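You operate a simulated robot arm through the tools that you are given. There is no shell and no other tool.

You run a simulated two-armed robot. Do the job below in one go: nothing can be reset, and whatever is moved stays where it is left.

Task
Add about 120 ml of milk to the potatoes, mash them smooth and put the lid on.
Fine: hold the saucepan while you mash; jug back, masher upright in the speckled bowl. Set down upright: jug, masher.

Only the result counts: the job must be done as asked and must still hold three seconds after the hand-in. Knocking over, shifting, dropping, spilling or breaking anything else fails it. A push-on lid holds only when it is set on centred and level and pressed home; a screw cap is set on level and turned clockwise until tight.

Robot
Two 6-joint arms with two-finger parallel grippers on one trunk that stands fixed in place. Base frame: the origin is at the foot of the trunk, x ahead of it, y to its left, z up; the work surface is at about z = 0.9. Readings come in m, rad, newtons and seconds.
The left shoulder is at [0.02, 0.148, 0.841], the right one opposite. With the tool pointing down near the work surface each hand reaches from about 0.28 to 0.9 m from the base axis, measured 20 degrees to its own side. Payload 4.4 kg a hand.
The TCP of each hand is the grasp point between the finger pads, 0.023 m short of the fingertips. In the tool frame z runs along the fingers and y along their closing line. The gripper opens to 0.094 m. The fingers are 0.038 m wide and 0.01 m thick; the gripper's body (0.054 by 0.096 m) begins 0.039 m behind the TCP.
Orientation is that of the tool frame in the base frame, as a unit quaternion [w, x, y, z]. With the fingers straight down and closing along the base's y, the tool's x points along the base's -x, its y along +y and its z along -z.

Tools
- The arms move only by the tool apply_moves. It takes "left_motion", "right_motion" or both (then of equal length, played together; a hand with none holds still); each is a list of rows, each an object of numbers (a shift or turn left out is 0, a gripper value left out holds the last): "x", "y", "z": the shift along the base's x, y, z in units of 40 mm (1.0 is 40 mm); "rx", "ry", "rz": the turn, a rotation vector about the base's x, y, z in units of 5 degrees (1.0 is 5 degrees); "claw": the finger opening in m, from 0 to 0.094. In form: [{"x": .., "y": .., "z": .., "rx": .., "ry": .., "rz": .., "claw": ..}, ...]. A call has 1 to 20 rows; each row shifts and turns the commanded pose from where the row before left it. A call with a number of a shift or a turn outside -1 to 1 is refused whole. Each row takes 0.2 s and may step no farther than 0.05 m and 0.15 rad from the row before; otherwise, or with a gripper value out of range, the whole call is refused. A pose out of reach is approached as far as the arm can. The call stops where the force on the tool passes 40 N (or 10 N more than at its start, if that is more) or the arm is blocked; 0.2 s more then pass. The fingers move at their own pace (about 0.045 m/s each) and stop on an object; they squeeze with about 25 N. The grip force told is the motor's: it shows also when the fingers shut on nothing. Time passes only in rows, and 0.2 s behind the last, so rows that do not move let the fingers close. The reply holds the time, the measured pose of the TCP, the force on the tool along the base axes, the opening and the grip force, in the units named above and with some noise, with the torque about the TCP (base axes, N m) and any sound that the robot's microphone picked up.
- Cameras (640 x 400 px; columns grow to the right, rows downward): "scene" is now at [0.0595, -0.0085, 1.5355]; the picture's right is [-0.09, -1.00, 0.00], its down [-0.40, 0.03, -0.92] and it looks along [0.91, -0.08, -0.40] (base axes); focal length 336 px, centre (320, 200). "left" rides on the left gripper at [0.086, -0.016, -0.074] in its tool frame; the picture's right is [0.18, 0.98, 0.00], its down [-0.58, 0.11, -0.81] and it looks along [-0.79, 0.15, 0.59] (tool axes); focal length 243 px, centre (320, 200). "right" rides on the right gripper at [0.086, 0.016, -0.074] in its tool frame; the picture's right is [-0.18, 0.98, 0.00], its down [-0.58, -0.11, -0.81] and it looks along [-0.79, -0.15, 0.59] (tool axes); focal length 243 px, centre (320, 200). There is no depth. A picture from a camera that has moved, and an enlarged one, comes with that camera's place and axes in the base frame and with its lens.
- grab_frame(camera): a new picture of that camera. No time passes.
- head_to(pan, tilt): turns the head with the scene camera to pan (to the left, within 1.501 rad either way) and tilt (down, from -0.506 to 1.204), counted from straight ahead of the robot. It gives what a move gives.
- close_up(camera, box): a new picture of the part [left, top, right, bottom] of that camera's present view, enlarged. No time passes.
- close_job(): hands the job in; it is judged then, once.

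Places have to be worked out from the pictures, the camera data and where the tool is seen. Open the grippers and draw the arms clear of the work before you hand the job in, unless the task says otherwise.

The tools are called after ">>>" by a JSON object that holds its "op" and its "data". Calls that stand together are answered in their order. apply_moves: Moves the arms, as the interface text tells. Its arguments: {"type":"object","properties":{"left_motion":{"type":"array","items":{"type":"object","properties":{"x":{"type":"number"},"y":{"type":"number"},"z":{"type":"number"},"rx":{"type":"number"},"ry":{"type":"number"},"rz":{"type":"number"},"claw":{"type":"number"}}}},"right_motion":{"type":"array","items":{"type":"object","properties":{"x":{"type":"number"},"y":{"type":"number"},"z":{"type":"number"},"rx":{"type":"number"},"ry":{"type":"number"},"rz":{"type":"number"},"claw":{"type":"number"}}}}},"required":[]} The other tools are called the same way: head_to (pan, tilt) turns the head that bears the scene camera; grab_frame (camera) takes a picture; close_up (camera, box) takes an enlarged picture of a part of a camera's view; close_job () hands the job in.

At the start:

```text
t: 0.0
left_tool_pos: [0.4924, 0.1992, 1.415]
left_tool_rot: [0.0, 0.0, 1.0, 0.0]
left_wrist_force: [-1.0, 0.1, 0.0]
left_moment: [0.01, 0.04, 0.03]
left_grip_width: 0.0941
left_grip_force: 0.1
right_tool_pos: [0.4749, -0.2362, 1.3629]
right_tool_rot: [0.0, 0.0, 1.0, 0.0]
right_wrist_force: [0.3, -0.2, 0.3]
right_moment: [0.0, 0.01, -0.02]
right_grip_width: 0.0939
right_grip_force: 0.0
head pan, tilt (commanded): [-0.086, 0.412]
```

scene: 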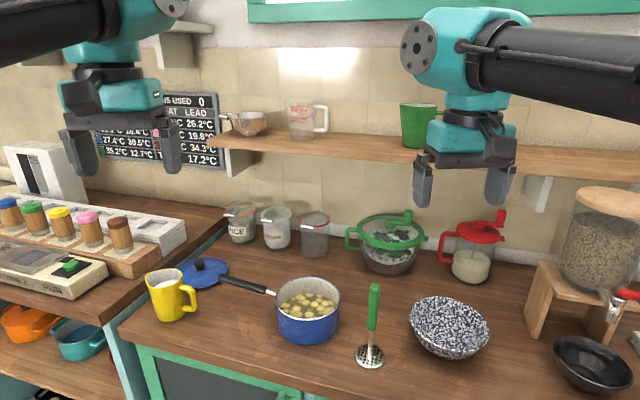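
right: 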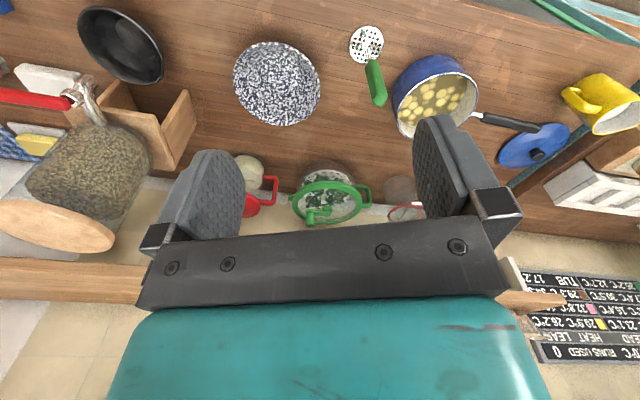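
left: 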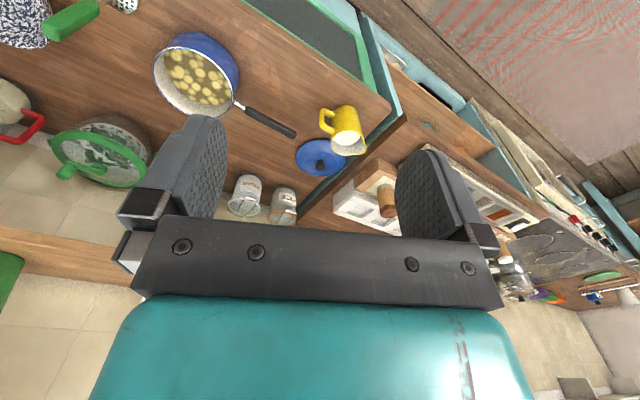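

The scene shows the blue saucepan with potatoes, a yellow jug with milk, a blue lid, a masher standing, and the speckled bowl. I take enlarged pictures to measure the places.

>>> {"op": "close_up", "data": {"camera": "scene", "box": [120, 230, 360, 380]}}

>>> {"op": "close_up", "data": {"camera": "scene", "box": [320, 250, 520, 375]}}

>>> {"op": "close_up", "data": {"camera": "left", "box": [100, 0, 420, 200]}}

>>> {"op": "close_up", "data": {"camera": "right", "box": [320, 0, 640, 200]}}

```text
2.67 times, centred on (240, 305) of scene
camera zoom: at [0.0595, -0.0085, 1.5355], right [-0.09, -1.0, 0.0], down [-0.4, 0.03, -0.92], along [0.91, -0.08, -0.4], focal length 897 px, centre (533, -80)
```

zoom: 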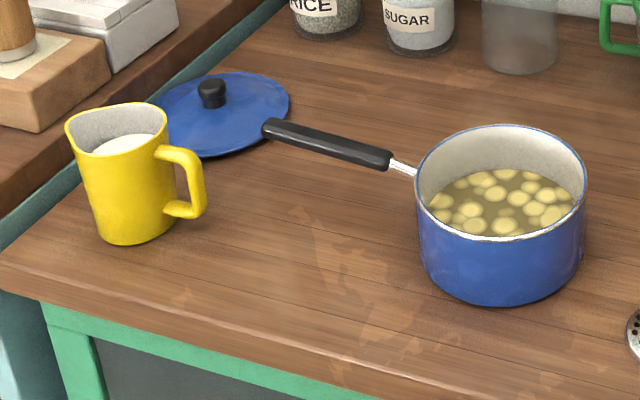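

```text
3.20 times, centred on (420, 312) of scene
camera zoom: at [0.0595, -0.0085, 1.5355], right [-0.09, -1.0, 0.0], down [-0.4, 0.03, -0.92], along [0.91, -0.08, -0.4], focal length 1077 px, centre (0, -160)
```

zoom: 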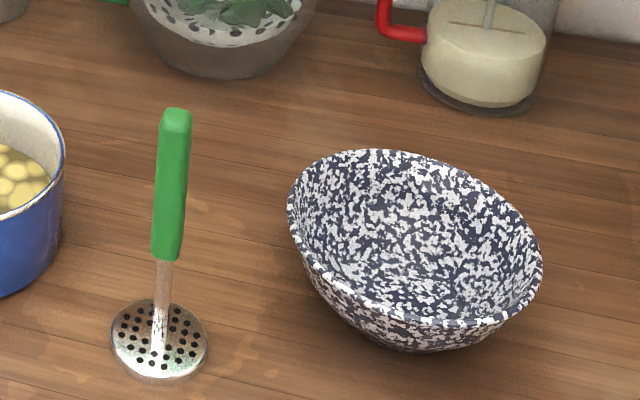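

```text
2.00 times, centred on (260, 100) of left
camera zoom: at [0.4051, 0.1816, 1.4906], right [-0.18, 0.98, 0.0], down [0.58, 0.11, 0.81], along [0.79, 0.15, -0.59], focal length 485 px, centre (440, 400)
```

zoom: 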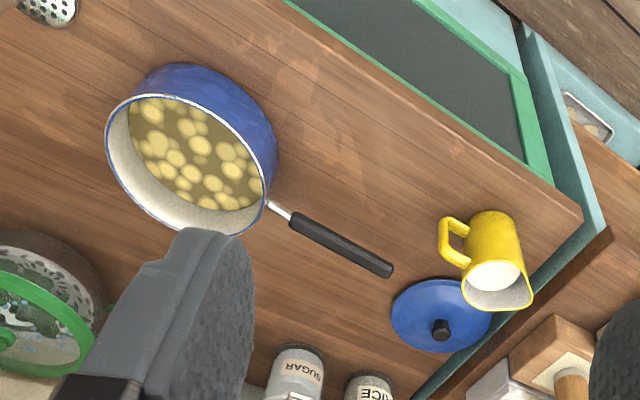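

```text
2.00 times, centred on (480, 100) of right
camera zoom: at [0.3878, -0.2194, 1.4376], right [0.18, 0.98, 0.0], down [0.58, -0.11, 0.81], along [0.79, -0.15, -0.59], focal length 485 px, centre (0, 400)
```

zoom: 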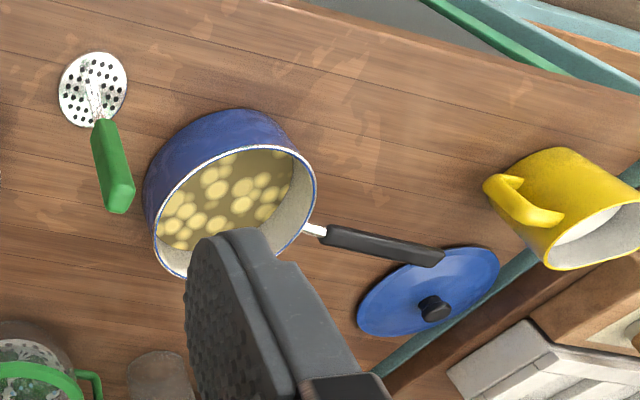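

The pan sits near (0.73, -0.04) with its rim at about z 0.98. The jug is near (0.79, 0.32) with its handle toward -y, the masher near (0.604, -0.169), the bowl near (0.622, -0.348) and the lid near (0.955, 0.288). I lower the left hand for a closer look at the jug, lid and pan handle.

>>> {"op": "apply_moves", "data": {"left_motion": [{"z": -1, "x": -0.4, "y": 0.3}, {"z": -1, "x": -0.4, "y": 0.3}, {"z": -1, "x": -0.4, "y": 0.3}, {"z": -1, "x": -0.4, "y": 0.3}, {"z": -1, "x": -0.4, "y": 0.3}]}}

>>> {"op": "grab_frame", "data": {"camera": "left"}}

>>> {"op": "grab_frame", "data": {"camera": "scene"}}

```text
t: 1.2
left_tool_pos: [0.411, 0.2564, 1.2134]
left_tool_rot: [0.0, 0.001, 1.0, 0.0]
left_wrist_force: [1.7, 0.3, 1.2]
left_moment: [0.04, 0.05, -0.02]
left_grip_width: 0.0941
left_grip_force: 0.0
right_tool_pos: [0.4745, -0.2349, 1.3636]
right_tool_rot: [0.0, 0.0, 1.0, 0.0]
right_wrist_force: [-0.1, -0.2, -0.8]
right_moment: [0.03, 0.0, -0.01]
right_grip_width: 0.0941
right_grip_force: 0.1
head pan, tilt (commanded): [-0.086, 0.412]
```

```text
taken
camera left: at [0.3244, 0.2403, 1.2889], right [-0.18, 0.98, 0.0], down [0.58, 0.11, 0.81], along [0.79, 0.15, -0.59], focal length 243 px, centre (320, 200)
```

left: 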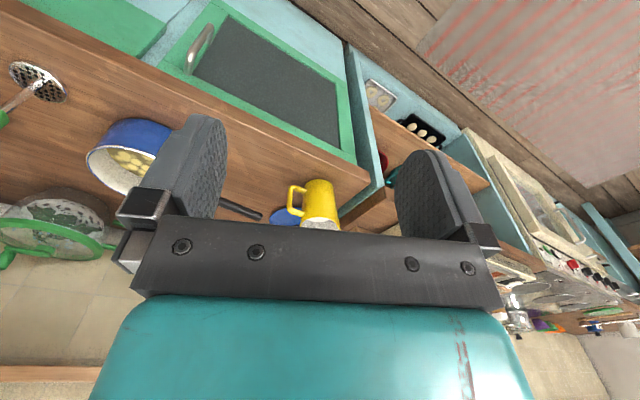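

```text
taken
camera scene: at [0.0597, -0.0087, 1.5355], right [-0.09, -1.0, 0.0], down [-0.4, 0.03, -0.92], along [0.91, -0.08, -0.4], focal length 336 px, centre (320, 200)
```

scene: 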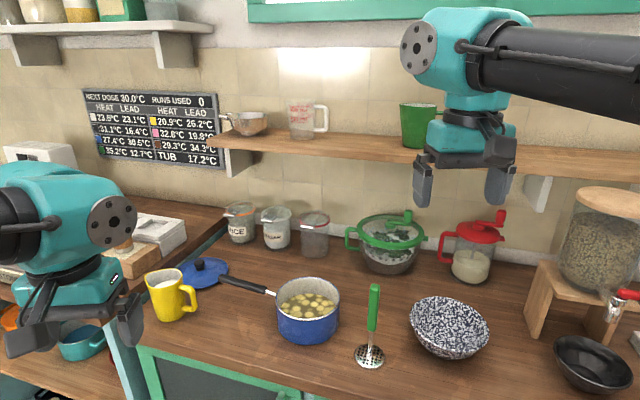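

The left camera now sees the jug side-on; I enlarge it and the lid for detail.

>>> {"op": "close_up", "data": {"camera": "left", "box": [200, 160, 360, 260]}}

>>> {"op": "close_up", "data": {"camera": "scene", "box": [130, 240, 290, 340]}}

>>> {"op": "close_up", "data": {"camera": "scene", "box": [210, 190, 450, 340]}}

```text
4.00 times, centred on (280, 210) of left
camera zoom: at [0.3244, 0.2403, 1.2889], right [-0.18, 0.98, 0.0], down [0.58, 0.11, 0.81], along [0.79, 0.15, -0.59], focal length 970 px, centre (480, 160)
```

zoom: 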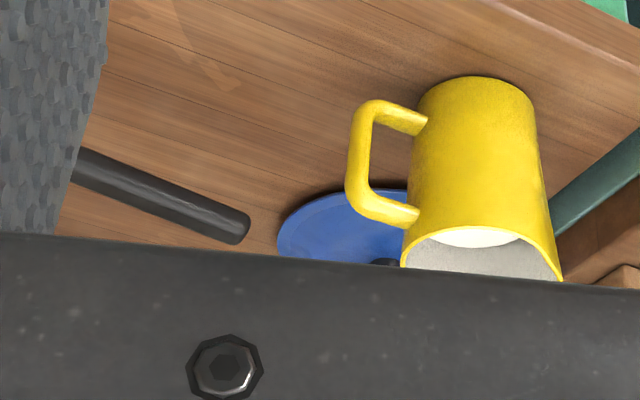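

```text
4.00 times, centred on (210, 290) of scene
camera zoom: at [0.0597, -0.0087, 1.5355], right [-0.09, -1.0, 0.0], down [-0.4, 0.03, -0.92], along [0.91, -0.08, -0.4], focal length 1346 px, centre (760, -160)
```

zoom: 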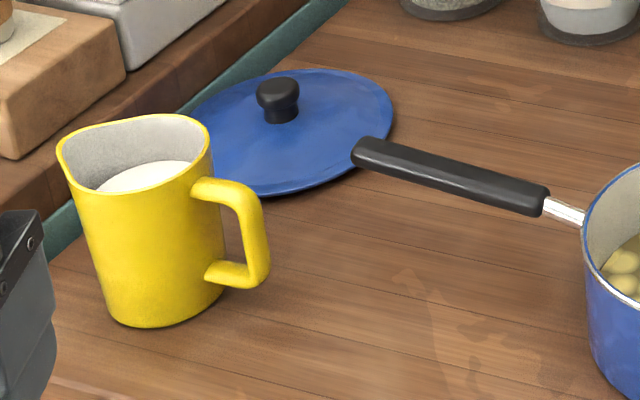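

```text
2.67 times, centred on (330, 265) of scene
camera zoom: at [0.0597, -0.0087, 1.5355], right [-0.09, -1.0, 0.0], down [-0.4, 0.03, -0.92], along [0.91, -0.08, -0.4], focal length 897 px, centre (293, 27)
```

zoom: 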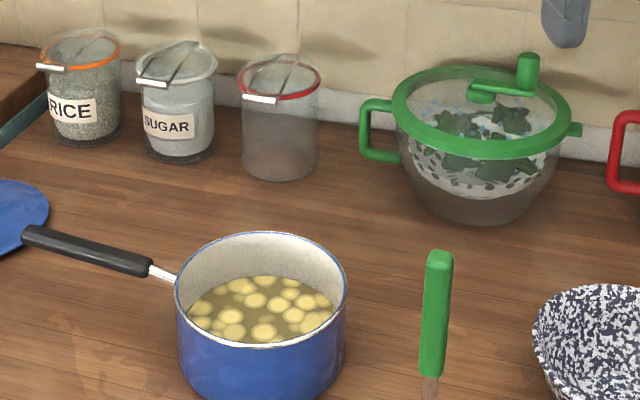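

Jug axis is about (0.797, 0.327) with its handle bar near (0.784, 0.259), z 0.925–0.98. I turn the left hand 100° clockwise and bring it high above the gap beside the handle, and move the right hand aside.

>>> {"op": "apply_moves", "data": {"left_motion": [{"x": 0.42, "y": -0.08, "rz": -1}, {"x": 0.42, "y": -0.08, "rz": -1}, {"x": 0.42, "y": -0.08, "rz": -1}, {"x": 0.42, "y": -0.08, "rz": -1}, {"x": 0.42, "y": -0.08, "rz": -1}, {"x": 0.42, "y": -0.08, "rz": -1}, {"x": 0.42, "y": -0.08, "rz": -1}, {"x": 0.42, "y": -0.08, "rz": -1}, {"x": 0.42, "y": -0.08, "rz": -1}, {"x": 0.42, "y": -0.08, "rz": -1}, {"x": 0.42, "y": -0.08, "rz": -1}, {"x": 0.42, "y": -0.08, "rz": -1}, {"x": 0.42, "y": -0.08, "rz": -1}, {"x": 0.42, "y": -0.08, "rz": -1}, {"x": 0.42, "y": -0.08, "rz": -1}, {"x": 0.42, "y": -0.08, "rz": -1}, {"x": 0.42, "y": -0.08, "rz": -1}, {"x": 0.42, "y": -0.08, "rz": -1}, {"x": 0.42, "y": -0.08, "rz": -1}, {"x": 0.42, "y": -0.08, "rz": -1}], "right_motion": [{"y": -0.4, "x": -0.2}, {"y": -0.4, "x": -0.2}, {"y": -0.4, "x": -0.2}, {"y": -0.4, "x": -0.2}, {"y": -0.4, "x": -0.2}, {"y": -0.4, "x": -0.2}, {"y": -0.4, "x": -0.2}, {"y": -0.4, "x": -0.2}, {"y": -0.4, "x": -0.2}, {"y": -0.4, "x": -0.2}, {}, {}, {}, {}, {}, {}, {}, {}, {}, {}]}}

>>> {"op": "grab_frame", "data": {"camera": "scene"}}

>>> {"op": "grab_frame", "data": {"camera": "left"}}

```text
t: 5.4
left_tool_pos: [0.7484, 0.1917, 1.2167]
left_tool_rot: [0.0, 0.767, 0.642, 0.0]
left_wrist_force: [0.0, 0.5, 1.1]
left_moment: [-0.04, -0.03, -0.03]
left_grip_width: 0.094
left_grip_force: 0.1
right_tool_pos: [0.3953, -0.3964, 1.3631]
right_tool_rot: [0.0, -0.001, 1.0, 0.0]
right_wrist_force: [0.0, 0.4, 0.2]
right_moment: [0.03, -0.01, 0.04]
right_grip_width: 0.094
right_grip_force: 0.0
head pan, tilt (commanded): [-0.086, 0.412]
```

```text
taken
camera scene: at [0.0592, -0.0083, 1.5355], right [-0.09, -1.0, 0.0], down [-0.4, 0.03, -0.92], along [0.91, -0.08, -0.4], focal length 336 px, centre (320, 200)
```

scene: 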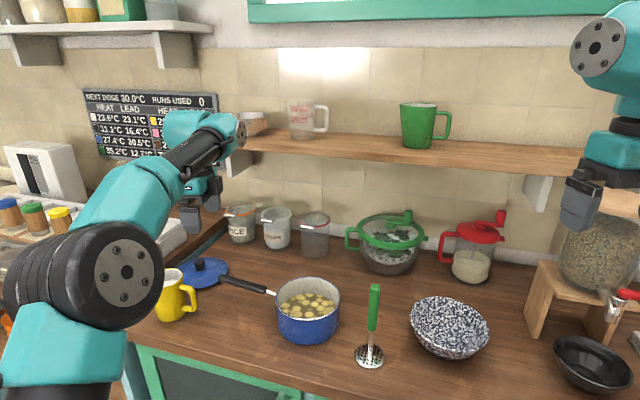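

```text
taken
camera left: at [0.7471, 0.2807, 1.2902], right [1.0, 0.01, 0.0], down [0.01, -0.59, 0.81], along [0.01, -0.81, -0.59], focal length 243 px, centre (320, 200)
```

left: 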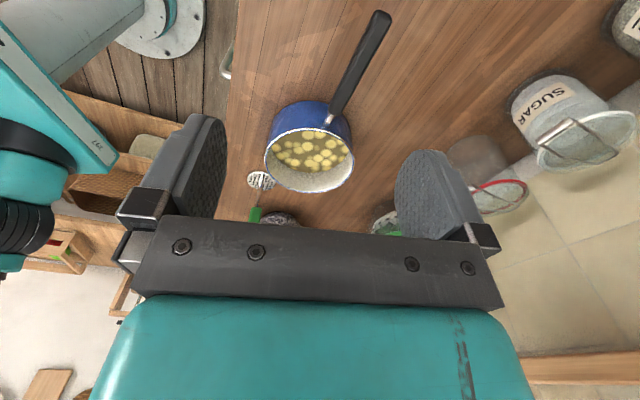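

Pose is as commanded and the pan handle end shows at about (0.809, 0.193, 0.995). I tilt the tool 25° toward the jug and come down to a pre-grasp spot beside its handle.

>>> {"op": "apply_moves", "data": {"left_motion": [{"x": 0.14, "y": 0.1, "z": -0.5, "rx": 0.985, "ry": -0.174}, {"x": 0.14, "y": 0.1, "z": -0.5, "rx": 0.985, "ry": -0.174}, {"x": 0.14, "y": 0.1, "z": -0.5, "rx": 0.985, "ry": -0.174}, {"x": 0.14, "y": 0.1, "z": -0.5, "rx": 0.985, "ry": -0.174}, {"x": 0.14, "y": 0.1, "z": -0.5, "rx": 0.985, "ry": -0.174}]}}

>>> {"op": "close_up", "data": {"camera": "scene", "box": [120, 200, 320, 325]}}

>>> {"op": "grab_frame", "data": {"camera": "left"}}

```text
t: 6.6
left_tool_pos: [0.7775, 0.2146, 1.1166]
left_tool_rot: [-0.138, 0.748, 0.628, 0.167]
left_wrist_force: [-0.4, 0.4, -0.5]
left_moment: [-0.03, 0.02, 0.0]
left_grip_width: 0.0941
left_grip_force: 0.1
right_tool_pos: [0.3957, -0.3964, 1.3626]
right_tool_rot: [0.0, 0.0, 1.0, 0.0]
right_wrist_force: [-0.8, 0.4, 0.7]
right_moment: [0.02, 0.01, 0.02]
right_grip_width: 0.0941
right_grip_force: 0.1
head pan, tilt (commanded): [-0.086, 0.412]
```

```text
3.20 times, centred on (220, 262) of scene
camera zoom: at [0.0593, -0.0084, 1.5355], right [-0.09, -1.0, 0.0], down [-0.4, 0.03, -0.92], along [0.91, -0.08, -0.4], focal length 1077 px, centre (640, 0)
```

zoom: 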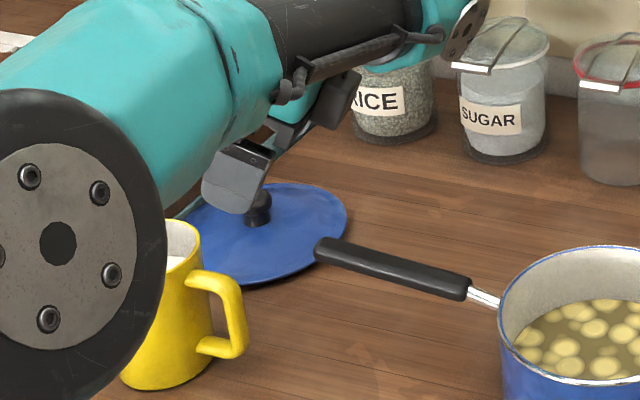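

```text
taken
camera left: at [0.7693, 0.2627, 1.2199], right [1.0, -0.01, 0.08], down [-0.04, -0.87, 0.48], along [0.07, -0.49, -0.87], focal length 243 px, centre (320, 200)
```

left: 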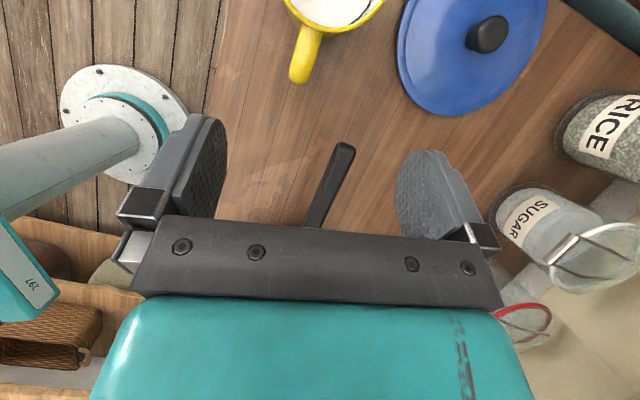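

The left camera looks down on the jug handle, lid knob and pan handle. I enlarge the jug handle region to fix its direction before closing in.

>>> {"op": "close_up", "data": {"camera": "left", "box": [240, 0, 400, 100]}}

>>> {"op": "close_up", "data": {"camera": "left", "box": [380, 0, 580, 125]}}

>>> {"op": "close_up", "data": {"camera": "scene", "box": [150, 250, 230, 300]}}

```text
4.00 times, centred on (320, 50) of left
camera zoom: at [0.7693, 0.2627, 1.2199], right [1.0, -0.01, 0.08], down [-0.04, -0.87, 0.48], along [0.07, -0.49, -0.87], focal length 970 px, centre (320, 800)
```

zoom: 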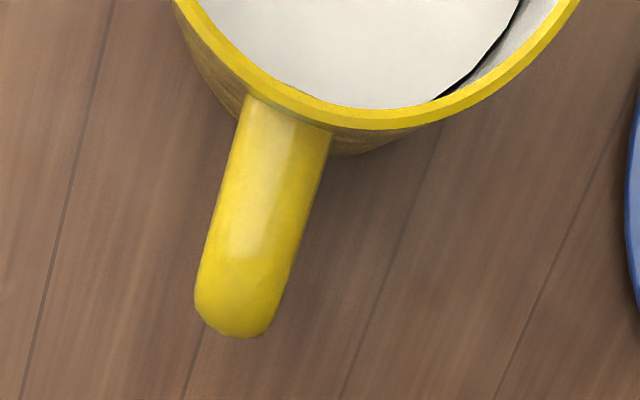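

```text
3.20 times, centred on (480, 62) of left
camera zoom: at [0.7693, 0.2627, 1.2199], right [1.0, -0.01, 0.08], down [-0.04, -0.87, 0.48], along [0.07, -0.49, -0.87], focal length 776 px, centre (-192, 640)
```

zoom: 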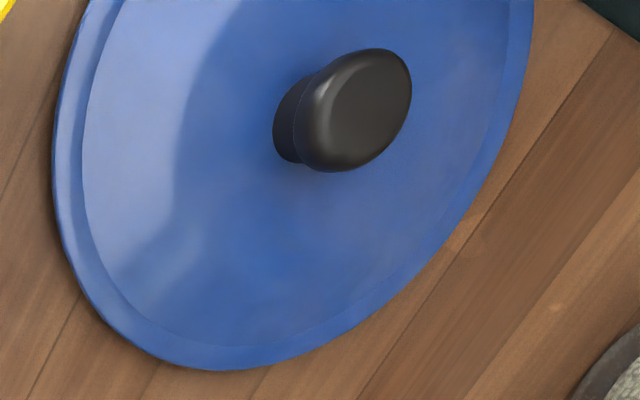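

```text
8.00 times, centred on (190, 275) of scene
camera zoom: at [0.0593, -0.0084, 1.5355], right [-0.09, -1.0, 0.0], down [-0.4, 0.03, -0.92], along [0.91, -0.08, -0.4], focal length 2692 px, centre (1360, -400)
```

zoom: 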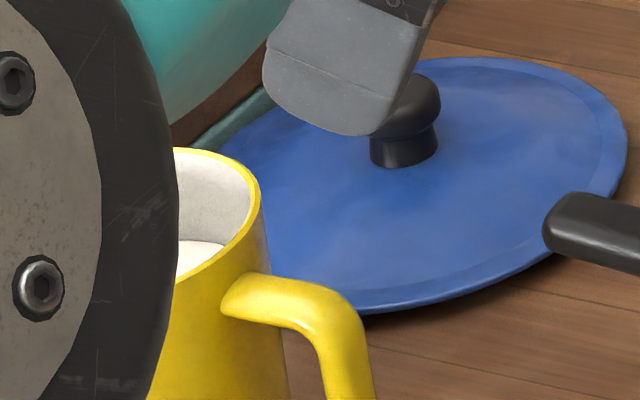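

The handle points about 108° clockwise from +x, so I correct the yaw by -8° and the tilt to 20°, narrow the fingers to 0.07 and hover directly above the handle bar at about (0.774, 0.256). This keeps the gripper body clear of the pan handle end.

>>> {"op": "apply_moves", "data": {"left_motion": [{"x": -0.03, "y": 0.345, "z": -0.39, "rz": -0.8, "claw": 0.07}, {"x": -0.03, "y": 0.345, "z": -0.39, "rz": -0.8}, {"x": -0.03, "y": 0.345, "z": -0.39, "rx": -0.951, "ry": 0.309}, {}]}}

>>> {"op": "close_up", "data": {"camera": "scene", "box": [120, 200, 320, 325]}}

>>> {"op": "grab_frame", "data": {"camera": "left"}}

```text
t: 7.6
left_tool_pos: [0.7732, 0.2534, 1.0702]
left_tool_rot: [-0.103, 0.796, 0.58, 0.139]
left_wrist_force: [-0.4, -0.2, 1.0]
left_moment: [0.03, 0.0, 0.0]
left_grip_width: 0.07
left_grip_force: 0.1
right_tool_pos: [0.3952, -0.3966, 1.3631]
right_tool_rot: [0.001, 0.0, 1.0, 0.0]
right_wrist_force: [-0.2, -1.1, -0.6]
right_moment: [-0.02, 0.0, 0.01]
right_grip_width: 0.0938
right_grip_force: 0.0
head pan, tilt (commanded): [-0.086, 0.412]
```

```text
3.20 times, centred on (220, 262) of scene
camera zoom: at [0.0595, -0.0085, 1.5355], right [-0.09, -1.0, 0.0], down [-0.4, 0.03, -0.92], along [0.91, -0.08, -0.4], focal length 1077 px, centre (640, 0)
```

zoom: 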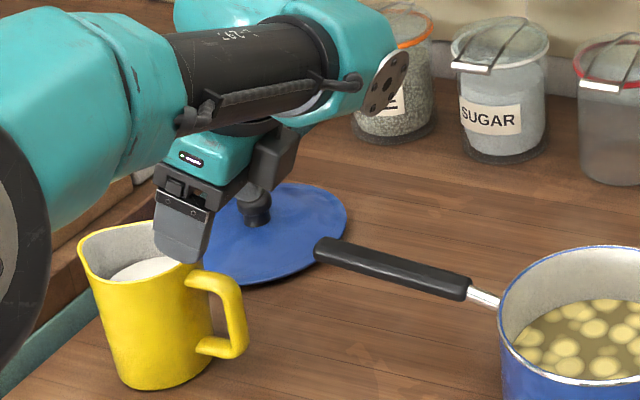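

```text
taken
camera left: at [0.7745, 0.3129, 1.1688], right [0.99, -0.14, 0.06], down [-0.15, -0.81, 0.56], along [-0.03, -0.56, -0.83], focal length 243 px, centre (320, 200)
```

left: 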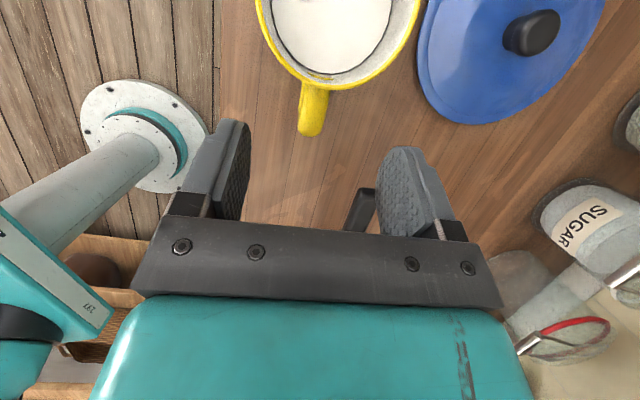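

The hand hovers centred on the handle to within a few mm. I go straight down to z ≈ 0.975 with the fingers straddling the handle.

>>> {"op": "apply_moves", "data": {"left_motion": [{"z": -0.6, "y": 0.02}, {"z": -0.6, "y": 0.02}, {"z": -0.6, "y": 0.02}, {"z": -0.58, "y": 0.02}, {}]}}

>>> {"op": "close_up", "data": {"camera": "scene", "box": [120, 200, 320, 325]}}

>>> {"op": "grab_frame", "data": {"camera": "left"}}

```text
t: 8.8
left_tool_pos: [0.7741, 0.2566, 0.9739]
left_tool_rot: [-0.101, 0.796, 0.58, 0.14]
left_wrist_force: [0.2, 0.2, -0.4]
left_moment: [0.0, 0.0, -0.03]
left_grip_width: 0.07
left_grip_force: 0.1
right_tool_pos: [0.3941, -0.3962, 1.3622]
right_tool_rot: [0.0, 0.0, 1.0, 0.0]
right_wrist_force: [0.4, 0.3, -0.5]
right_moment: [0.02, -0.03, 0.03]
right_grip_width: 0.094
right_grip_force: 0.1
head pan, tilt (commanded): [-0.086, 0.412]
```

```text
3.20 times, centred on (220, 262) of scene
camera zoom: at [0.0595, -0.0085, 1.5355], right [-0.09, -1.0, 0.0], down [-0.4, 0.03, -0.92], along [0.91, -0.08, -0.4], focal length 1077 px, centre (640, 0)
```

zoom: 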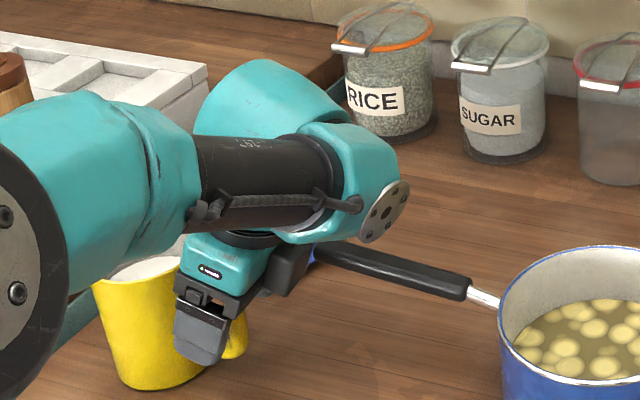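

```text
taken
camera left: at [0.7749, 0.3153, 1.0737], right [0.99, -0.14, 0.06], down [-0.15, -0.82, 0.56], along [-0.03, -0.56, -0.83], focal length 243 px, centre (320, 200)
```

left: 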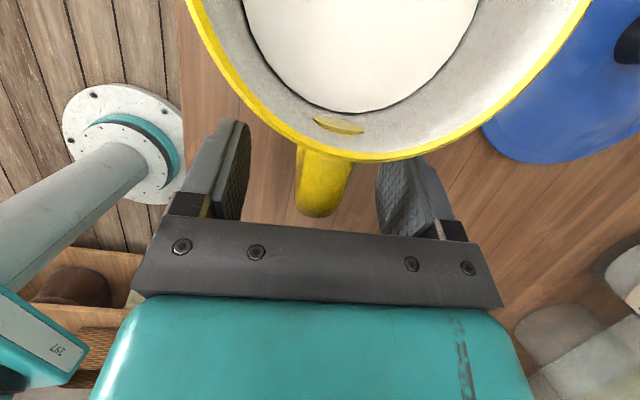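

The handle bar lies between the pads, nearly centred, and the jug's milk surface is visible from above. I close the fingers on the handle.

>>> {"op": "apply_moves", "data": {"left_motion": [{"claw": 0.0}, {}, {}, {}, {}, {}]}}

>>> {"op": "grab_frame", "data": {"camera": "left"}}

>>> {"op": "close_up", "data": {"camera": "scene", "box": [120, 200, 320, 325]}}

```text
t: 10.2
left_tool_pos: [0.7737, 0.2561, 0.9741]
left_tool_rot: [-0.102, 0.797, 0.579, 0.141]
left_wrist_force: [2.1, 0.3, 0.7]
left_moment: [-0.05, -0.11, -0.16]
left_grip_width: 0.018
left_grip_force: 25.6
right_tool_pos: [0.3958, -0.3957, 1.3623]
right_tool_rot: [0.0, 0.0, 1.0, 0.0]
right_wrist_force: [0.9, 0.0, -0.9]
right_moment: [-0.04, -0.01, -0.03]
right_grip_width: 0.0941
right_grip_force: 0.1
head pan, tilt (commanded): [-0.086, 0.412]
```

```text
taken
camera left: at [0.775, 0.3152, 1.0739], right [0.99, -0.14, 0.06], down [-0.15, -0.82, 0.56], along [-0.03, -0.56, -0.83], focal length 243 px, centre (320, 200)
```

left: 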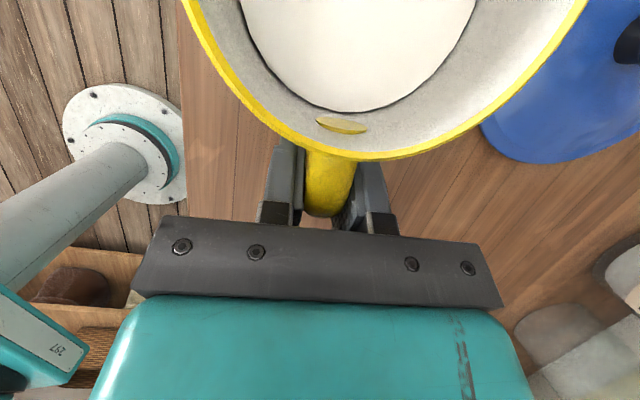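

```text
3.20 times, centred on (220, 262) of scene
camera zoom: at [0.0596, -0.0085, 1.5355], right [-0.09, -1.0, 0.0], down [-0.4, 0.03, -0.92], along [0.91, -0.08, -0.4], focal length 1077 px, centre (640, 0)
```

zoom: 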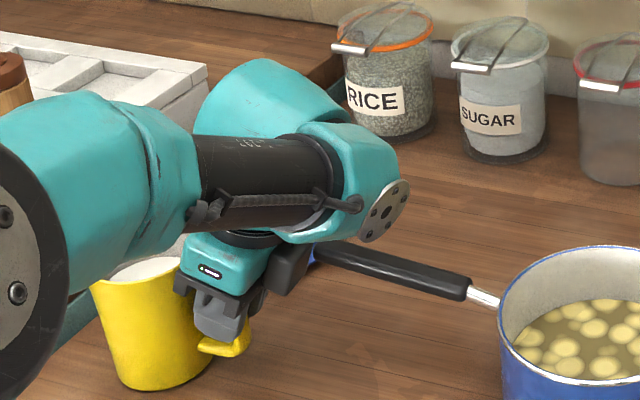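

The grip holds at 18 mm with 25 N. I lift by about 2 cm and check whether the jug stays upright in the fingers.

>>> {"op": "apply_moves", "data": {"left_motion": [{"z": 0.2}, {"z": 0.3}, {}, {}]}}

>>> {"op": "grab_frame", "data": {"camera": "left"}}

>>> {"op": "close_up", "data": {"camera": "scene", "box": [120, 200, 320, 325]}}

```text
t: 11.2
left_tool_pos: [0.7733, 0.2569, 0.9949]
left_tool_rot: [-0.102, 0.797, 0.579, 0.14]
left_wrist_force: [0.4, -0.8, -6.2]
left_moment: [-0.34, 0.1, 0.01]
left_grip_width: 0.0182
left_grip_force: 24.8
right_tool_pos: [0.3953, -0.3944, 1.3632]
right_tool_rot: [0.0, 0.0, 1.0, 0.0]
right_wrist_force: [0.3, 0.0, -0.1]
right_moment: [0.0, -0.01, -0.03]
right_grip_width: 0.094
right_grip_force: 0.1
head pan, tilt (commanded): [-0.086, 0.412]
```

```text
taken
camera left: at [0.7751, 0.3153, 1.094], right [0.99, -0.14, 0.06], down [-0.15, -0.82, 0.56], along [-0.03, -0.56, -0.83], focal length 243 px, centre (320, 200)
```

left: 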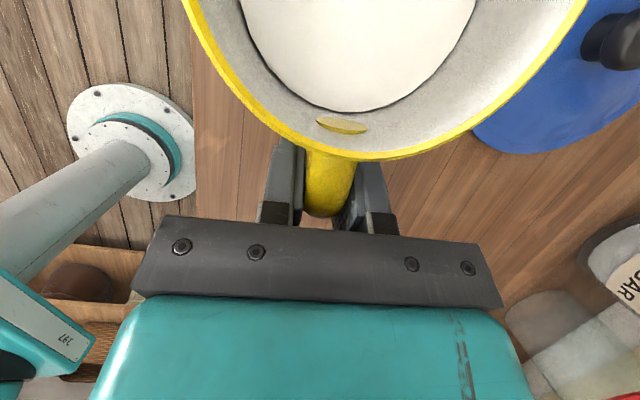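

```text
3.20 times, centred on (220, 262) of scene
camera zoom: at [0.0597, -0.0084, 1.5355], right [-0.09, -1.0, 0.0], down [-0.4, 0.03, -0.92], along [0.91, -0.08, -0.4], focal length 1077 px, centre (640, 0)
```

zoom: 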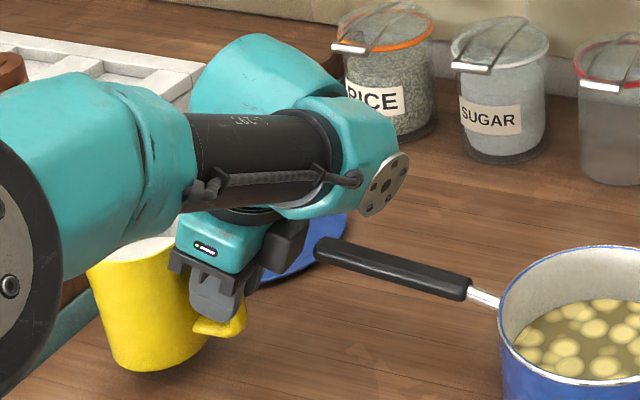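

The jug hangs level and weighs about 6.2 N in all. I take a zoomed reference of the milk line, then lift and carry it over to the -y side of the pan, keeping it upright.

>>> {"op": "close_up", "data": {"camera": "left", "box": [180, 0, 420, 150]}}

>>> {"op": "apply_moves", "data": {"left_motion": [{"z": 0.4}, {"z": 0.7}, {"z": 0.8}, {"z": 0.8}, {"z": 0.6}, {"z": 0.3}, {}]}}

>>> {"op": "apply_moves", "data": {"left_motion": [{"x": -0.06, "y": -0.3}, {"x": -0.12, "y": -0.6}, {"x": -0.13, "y": -0.7}, {"x": -0.13, "y": -0.7}, {"x": -0.13, "y": -0.7}, {"x": -0.13, "y": -0.7}, {"x": -0.13, "y": -0.7}, {"x": -0.13, "y": -0.7}, {"x": -0.13, "y": -0.7}, {"x": -0.13, "y": -0.7}, {"x": -0.13, "y": -0.7}, {"x": -0.13, "y": -0.7}, {"x": -0.13, "y": -0.7}, {"x": -0.13, "y": -0.7}, {"x": -0.13, "y": -0.7}, {"x": -0.12, "y": -0.6}, {"x": -0.08, "y": -0.4}, {}]}}

>>> {"op": "grab_frame", "data": {"camera": "scene"}}

>>> {"op": "grab_frame", "data": {"camera": "left"}}

```text
2.67 times, centred on (300, 75) of left
camera zoom: at [0.7751, 0.3153, 1.094], right [0.99, -0.14, 0.06], down [-0.15, -0.82, 0.56], along [-0.03, -0.56, -0.83], focal length 647 px, centre (373, 533)
```

zoom: 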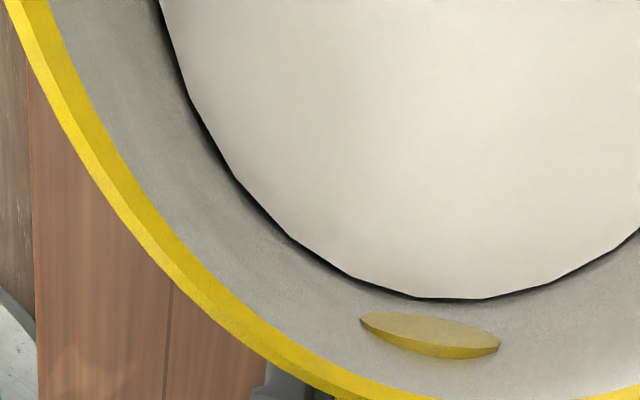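

```text
t: 12.8
left_tool_pos: [0.7734, 0.2587, 1.1367]
left_tool_rot: [-0.102, 0.797, 0.579, 0.139]
left_wrist_force: [-0.2, -0.2, -4.7]
left_moment: [-0.38, 0.11, 0.0]
left_grip_width: 0.0181
left_grip_force: 25.1
right_tool_pos: [0.3958, -0.3963, 1.3633]
right_tool_rot: [0.0, -0.001, 1.0, 0.001]
right_wrist_force: [0.2, 0.3, 0.4]
right_moment: [0.0, -0.03, 0.0]
right_grip_width: 0.0939
right_grip_force: 0.1
head pan, tilt (commanded): [-0.086, 0.412]
```

```text
t: 16.6
left_tool_pos: [0.6889, -0.1807, 1.1371]
left_tool_rot: [-0.102, 0.797, 0.579, 0.14]
left_wrist_force: [0.5, 0.1, -5.5]
left_moment: [-0.33, 0.09, -0.01]
left_grip_width: 0.0178
left_grip_force: 24.7
right_tool_pos: [0.3952, -0.3961, 1.3631]
right_tool_rot: [-0.001, 0.0, 1.0, -0.001]
right_wrist_force: [0.1, 0.6, 0.0]
right_moment: [0.03, 0.02, 0.01]
right_grip_width: 0.0943
right_grip_force: 0.0
head pan, tilt (commanded): [-0.086, 0.412]
```

```text
taken
camera scene: at [0.0596, -0.0085, 1.5355], right [-0.09, -1.0, 0.0], down [-0.4, 0.03, -0.92], along [0.91, -0.08, -0.4], focal length 336 px, centre (320, 200)
```

scene: 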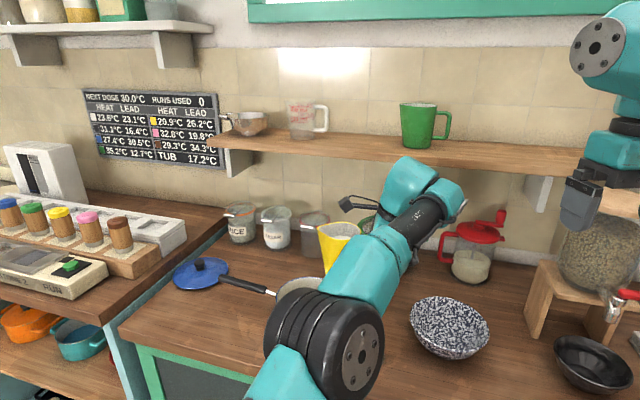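

```text
taken
camera left: at [0.6907, -0.1232, 1.2367], right [0.99, -0.14, 0.06], down [-0.15, -0.82, 0.56], along [-0.03, -0.56, -0.83], focal length 243 px, centre (320, 200)
```

left: 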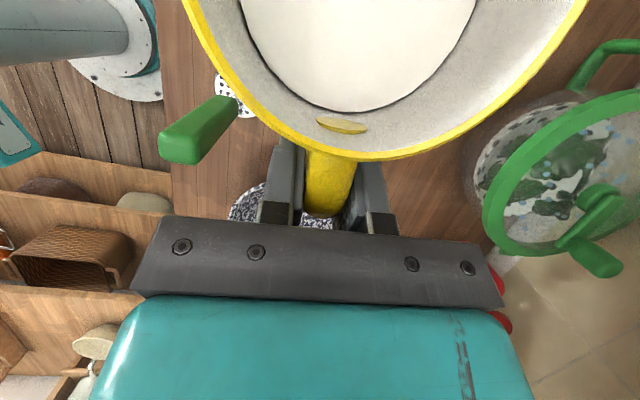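

The left forearm hides the pan from the scene camera, so I turn the right hand toward the pan and tilt it up to use its camera as a watch during pouring.

>>> {"op": "apply_moves", "data": {"right_motion": [{"rz": 1}, {"rz": 1}, {"rz": 1}, {"rz": 1}, {"rz": 1}, {"rz": 1}, {"rz": 1}, {"rz": 1}, {"rz": 1}, {"rx": 0.707, "ry": -0.707}, {"rx": 0.707, "ry": -0.707}, {"rx": 0.707, "ry": -0.707}, {"rx": 0.707, "ry": -0.707}, {}]}}

>>> {"op": "grab_frame", "data": {"camera": "right"}}

```text
t: 19.6
left_tool_pos: [0.6899, -0.1806, 1.1365]
left_tool_rot: [-0.102, 0.797, 0.579, 0.141]
left_wrist_force: [-0.1, -0.1, -5.7]
left_moment: [-0.34, 0.13, 0.01]
left_grip_width: 0.0182
left_grip_force: 25.2
right_tool_pos: [0.3954, -0.3958, 1.3636]
right_tool_rot: [0.16, -0.376, 0.91, 0.067]
right_wrist_force: [0.7, 0.1, -0.1]
right_moment: [0.02, 0.0, 0.0]
right_grip_width: 0.094
right_grip_force: 0.1
head pan, tilt (commanded): [-0.086, 0.412]
```

```text
taken
camera right: at [0.3074, -0.4595, 1.4035], right [-0.57, 0.82, 0.06], down [0.27, 0.11, 0.96], along [0.77, 0.56, -0.28], focal length 243 px, centre (320, 200)
```

right: 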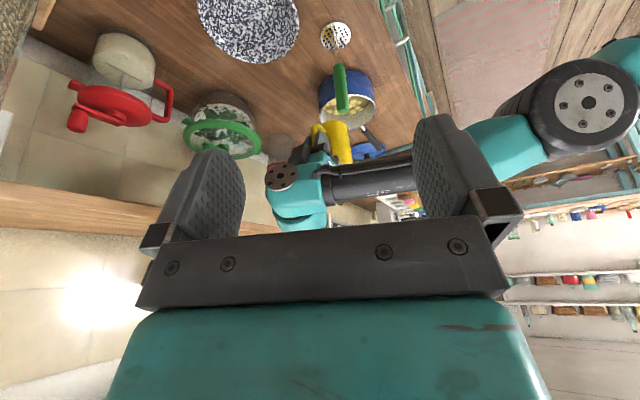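

The right camera now sees pan, jug and masher together. I take an enlarged view for the pre-pour state.

>>> {"op": "close_up", "data": {"camera": "right", "box": [270, 70, 430, 170]}}

>>> {"op": "close_up", "data": {"camera": "left", "box": [180, 0, 420, 150]}}

```text
4.00 times, centred on (350, 120) of right
camera zoom: at [0.3074, -0.4595, 1.4035], right [-0.57, 0.82, 0.06], down [0.27, 0.11, 0.96], along [0.77, 0.56, -0.28], focal length 970 px, centre (200, 520)
```

zoom: 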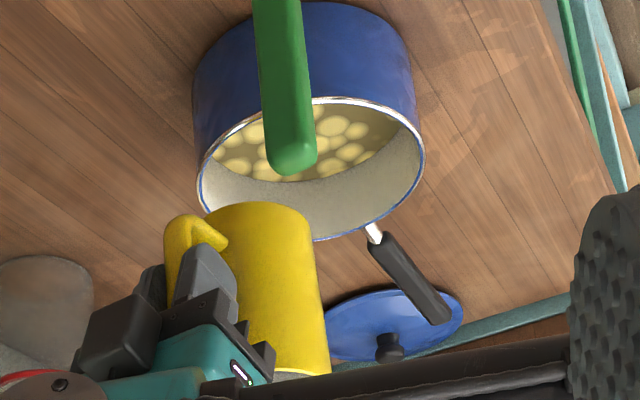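

```text
2.67 times, centred on (300, 75) of left
camera zoom: at [0.6908, -0.1231, 1.2367], right [0.99, -0.14, 0.06], down [-0.15, -0.82, 0.56], along [-0.03, -0.56, -0.83], focal length 647 px, centre (373, 533)
```

zoom: 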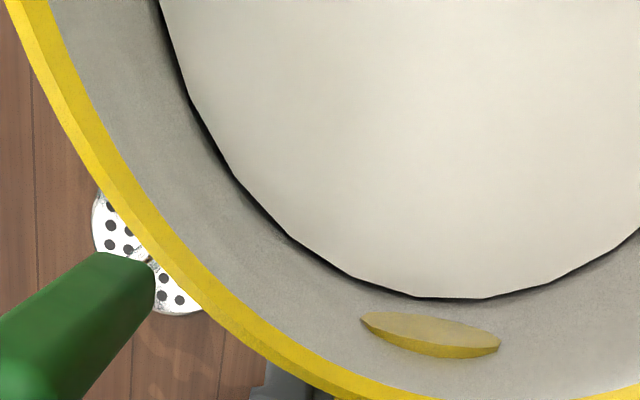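

The masher handle blocks part of the pan view, so I shift the right hand sideways for a clearer line of sight.

>>> {"op": "apply_moves", "data": {"right_motion": [{"x": 0.58, "y": -0.2, "rz": 0.7}, {"x": 0.58, "y": -0.2, "rz": 0.7}, {"x": 0.58, "y": -0.2, "rz": 0.7}, {"x": 0.58, "y": -0.2, "rz": 0.7}, {"x": 0.58, "y": -0.2, "rz": 0.7}, {"x": 0.58, "y": -0.2, "rz": 0.7}, {}]}}

>>> {"op": "grab_frame", "data": {"camera": "right"}}

```text
t: 21.2
left_tool_pos: [0.69, -0.1813, 1.1371]
left_tool_rot: [-0.101, 0.797, 0.578, 0.141]
left_wrist_force: [0.1, 0.1, -7.1]
left_moment: [-0.36, 0.09, 0.03]
left_grip_width: 0.018
left_grip_force: 24.8
right_tool_pos: [0.5347, -0.444, 1.363]
right_tool_rot: [0.145, -0.538, 0.825, 0.095]
right_wrist_force: [0.1, -0.3, 0.1]
right_moment: [-0.02, -0.01, -0.01]
right_grip_width: 0.0942
right_grip_force: 0.1
head pan, tilt (commanded): [-0.086, 0.412]
```

```text
taken
camera right: at [0.4747, -0.5351, 1.4034], right [-0.83, 0.56, 0.06], down [0.21, 0.2, 0.96], along [0.52, 0.81, -0.29], focal length 243 px, centre (320, 200)
```

right: 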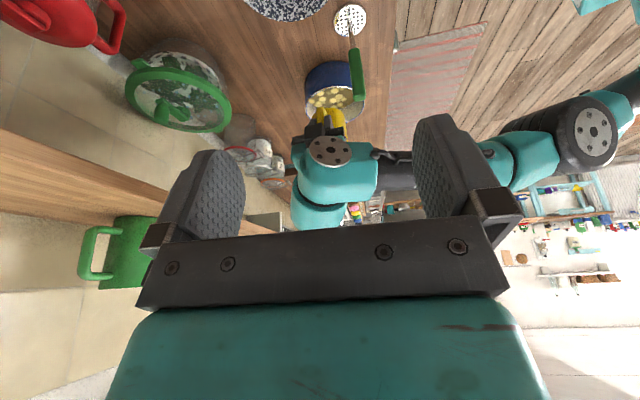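

I now shift a little toward the pan, lower slightly and tilt the jug by 35°, still short of the expected flow angle, then check.

>>> {"op": "apply_moves", "data": {"left_motion": [{"rx": -0.951, "ry": 0.309, "y": 0.07, "x": 0.01, "z": -0.09}, {"rx": -0.951, "ry": 0.309, "y": 0.07, "x": 0.01, "z": -0.09}, {"rx": -0.951, "ry": 0.309, "y": 0.07, "x": 0.01, "z": -0.09}, {"rx": -0.951, "ry": 0.309, "y": 0.07, "x": 0.01, "z": -0.09}, {"rx": -0.951, "ry": 0.309, "y": 0.07, "x": 0.01, "z": -0.09}, {"rx": -0.951, "ry": 0.309, "y": 0.07, "z": -0.09}, {"rx": -0.951, "ry": 0.309, "y": 0.07, "z": -0.09}, {}]}}

>>> {"op": "close_up", "data": {"camera": "right", "box": [250, 50, 410, 150]}}

>>> {"op": "grab_frame", "data": {"camera": "left"}}

>>> {"op": "grab_frame", "data": {"camera": "scene"}}

```text
t: 23.0
left_tool_pos: [0.6918, -0.1622, 1.1123]
left_tool_rot: [0.077, 0.802, 0.583, -0.104]
left_wrist_force: [-0.4, -0.3, -5.0]
left_moment: [-0.21, 0.08, 0.0]
left_grip_width: 0.0178
left_grip_force: 24.8
right_tool_pos: [0.5336, -0.4449, 1.3633]
right_tool_rot: [0.146, -0.536, 0.826, 0.094]
right_wrist_force: [-0.5, 0.1, -0.3]
right_moment: [-0.03, 0.01, 0.01]
right_grip_width: 0.0941
right_grip_force: 0.0
head pan, tilt (commanded): [-0.086, 0.412]
```

```text
4.00 times, centred on (330, 100) of right
camera zoom: at [0.4745, -0.5351, 1.4033], right [-0.83, 0.56, 0.06], down [0.21, 0.2, 0.96], along [0.52, 0.8, -0.29], focal length 970 px, centre (280, 600)
```

zoom: 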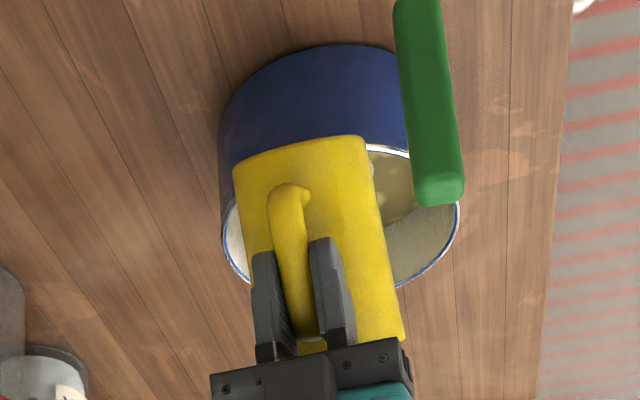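

```text
taken
camera left: at [0.7074, -0.0588, 1.1622], right [0.99, -0.13, -0.05], down [-0.01, -0.37, 0.93], along [-0.14, -0.92, -0.37], focal length 243 px, centre (320, 200)
```

left: 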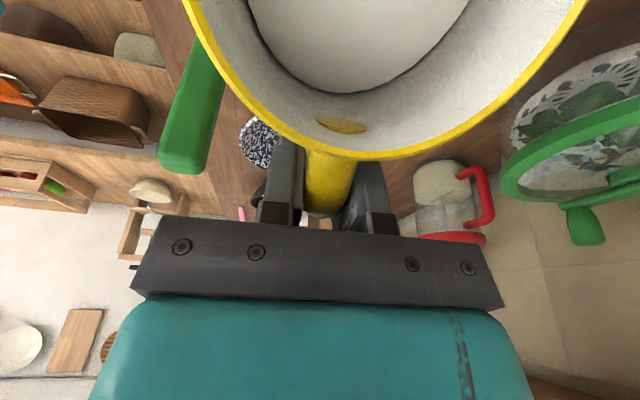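

```text
taken
camera scene: at [0.0596, -0.0085, 1.5355], right [-0.09, -1.0, 0.0], down [-0.4, 0.03, -0.92], along [0.91, -0.08, -0.4], focal length 336 px, centre (320, 200)
```

scene: 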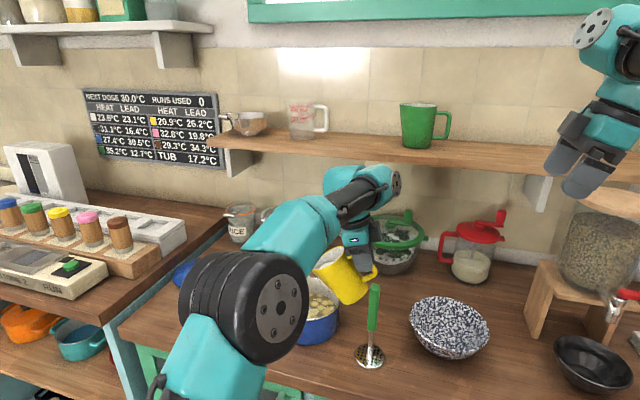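

The scene camera now sees the spout over the pan. I enlarge there before tilting on.

>>> {"op": "close_up", "data": {"camera": "scene", "box": [280, 240, 400, 350]}}

```text
3.64 times, centred on (340, 295) of scene
camera zoom: at [0.0596, -0.0085, 1.5355], right [-0.09, -1.0, 0.0], down [-0.4, 0.03, -0.92], along [0.91, -0.08, -0.4], focal length 1224 px, centre (247, -146)
```

zoom: 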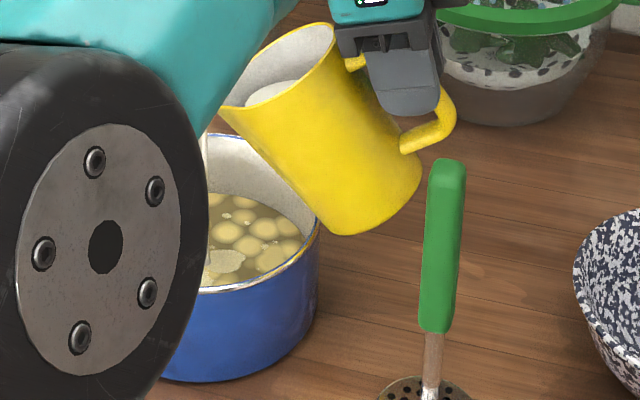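

A thin stream is already falling near the pan centre at this tilt. I hold still for a short time and watch how fast it goes.

>>> {"op": "apply_moves", "data": {"left_motion": [{}]}}

>>> {"op": "close_up", "data": {"camera": "scene", "box": [280, 240, 400, 350]}}

>>> {"op": "close_up", "data": {"camera": "left", "box": [180, 0, 420, 150]}}

```text
t: 23.4
left_tool_pos: [0.6914, -0.1619, 1.1121]
left_tool_rot: [0.077, 0.802, 0.583, -0.106]
left_wrist_force: [-1.0, 0.2, -5.9]
left_moment: [-0.18, 0.08, 0.02]
left_grip_width: 0.0179
left_grip_force: 24.9
right_tool_pos: [0.5326, -0.4441, 1.3623]
right_tool_rot: [0.146, -0.537, 0.826, 0.095]
right_wrist_force: [0.2, -0.4, 0.6]
right_moment: [-0.04, 0.0, -0.01]
right_grip_width: 0.0939
right_grip_force: 0.1
head pan, tilt (commanded): [-0.086, 0.412]
```

```text
3.64 times, centred on (340, 295) of scene
camera zoom: at [0.0596, -0.0085, 1.5355], right [-0.09, -1.0, 0.0], down [-0.4, 0.03, -0.92], along [0.91, -0.08, -0.4], focal length 1224 px, centre (247, -146)
```

zoom: 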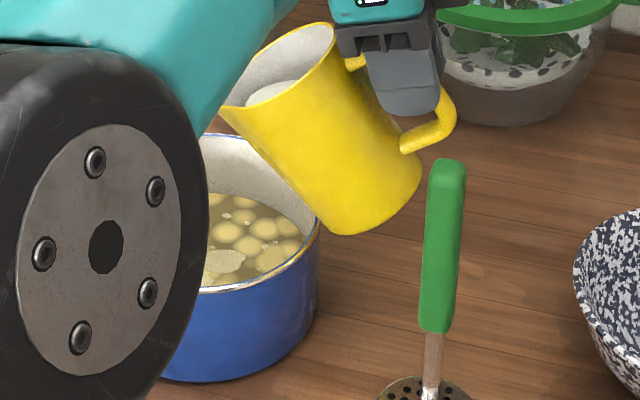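

```text
2.67 times, centred on (300, 75) of left
camera zoom: at [0.7074, -0.0589, 1.1623], right [0.99, -0.13, -0.05], down [-0.01, -0.37, 0.93], along [-0.14, -0.92, -0.37], focal length 647 px, centre (373, 533)
```

zoom: 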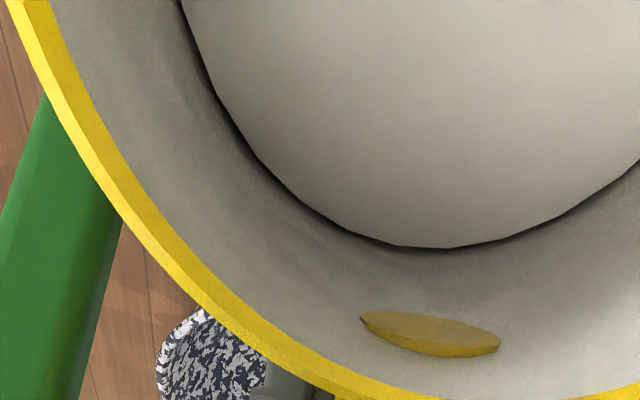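

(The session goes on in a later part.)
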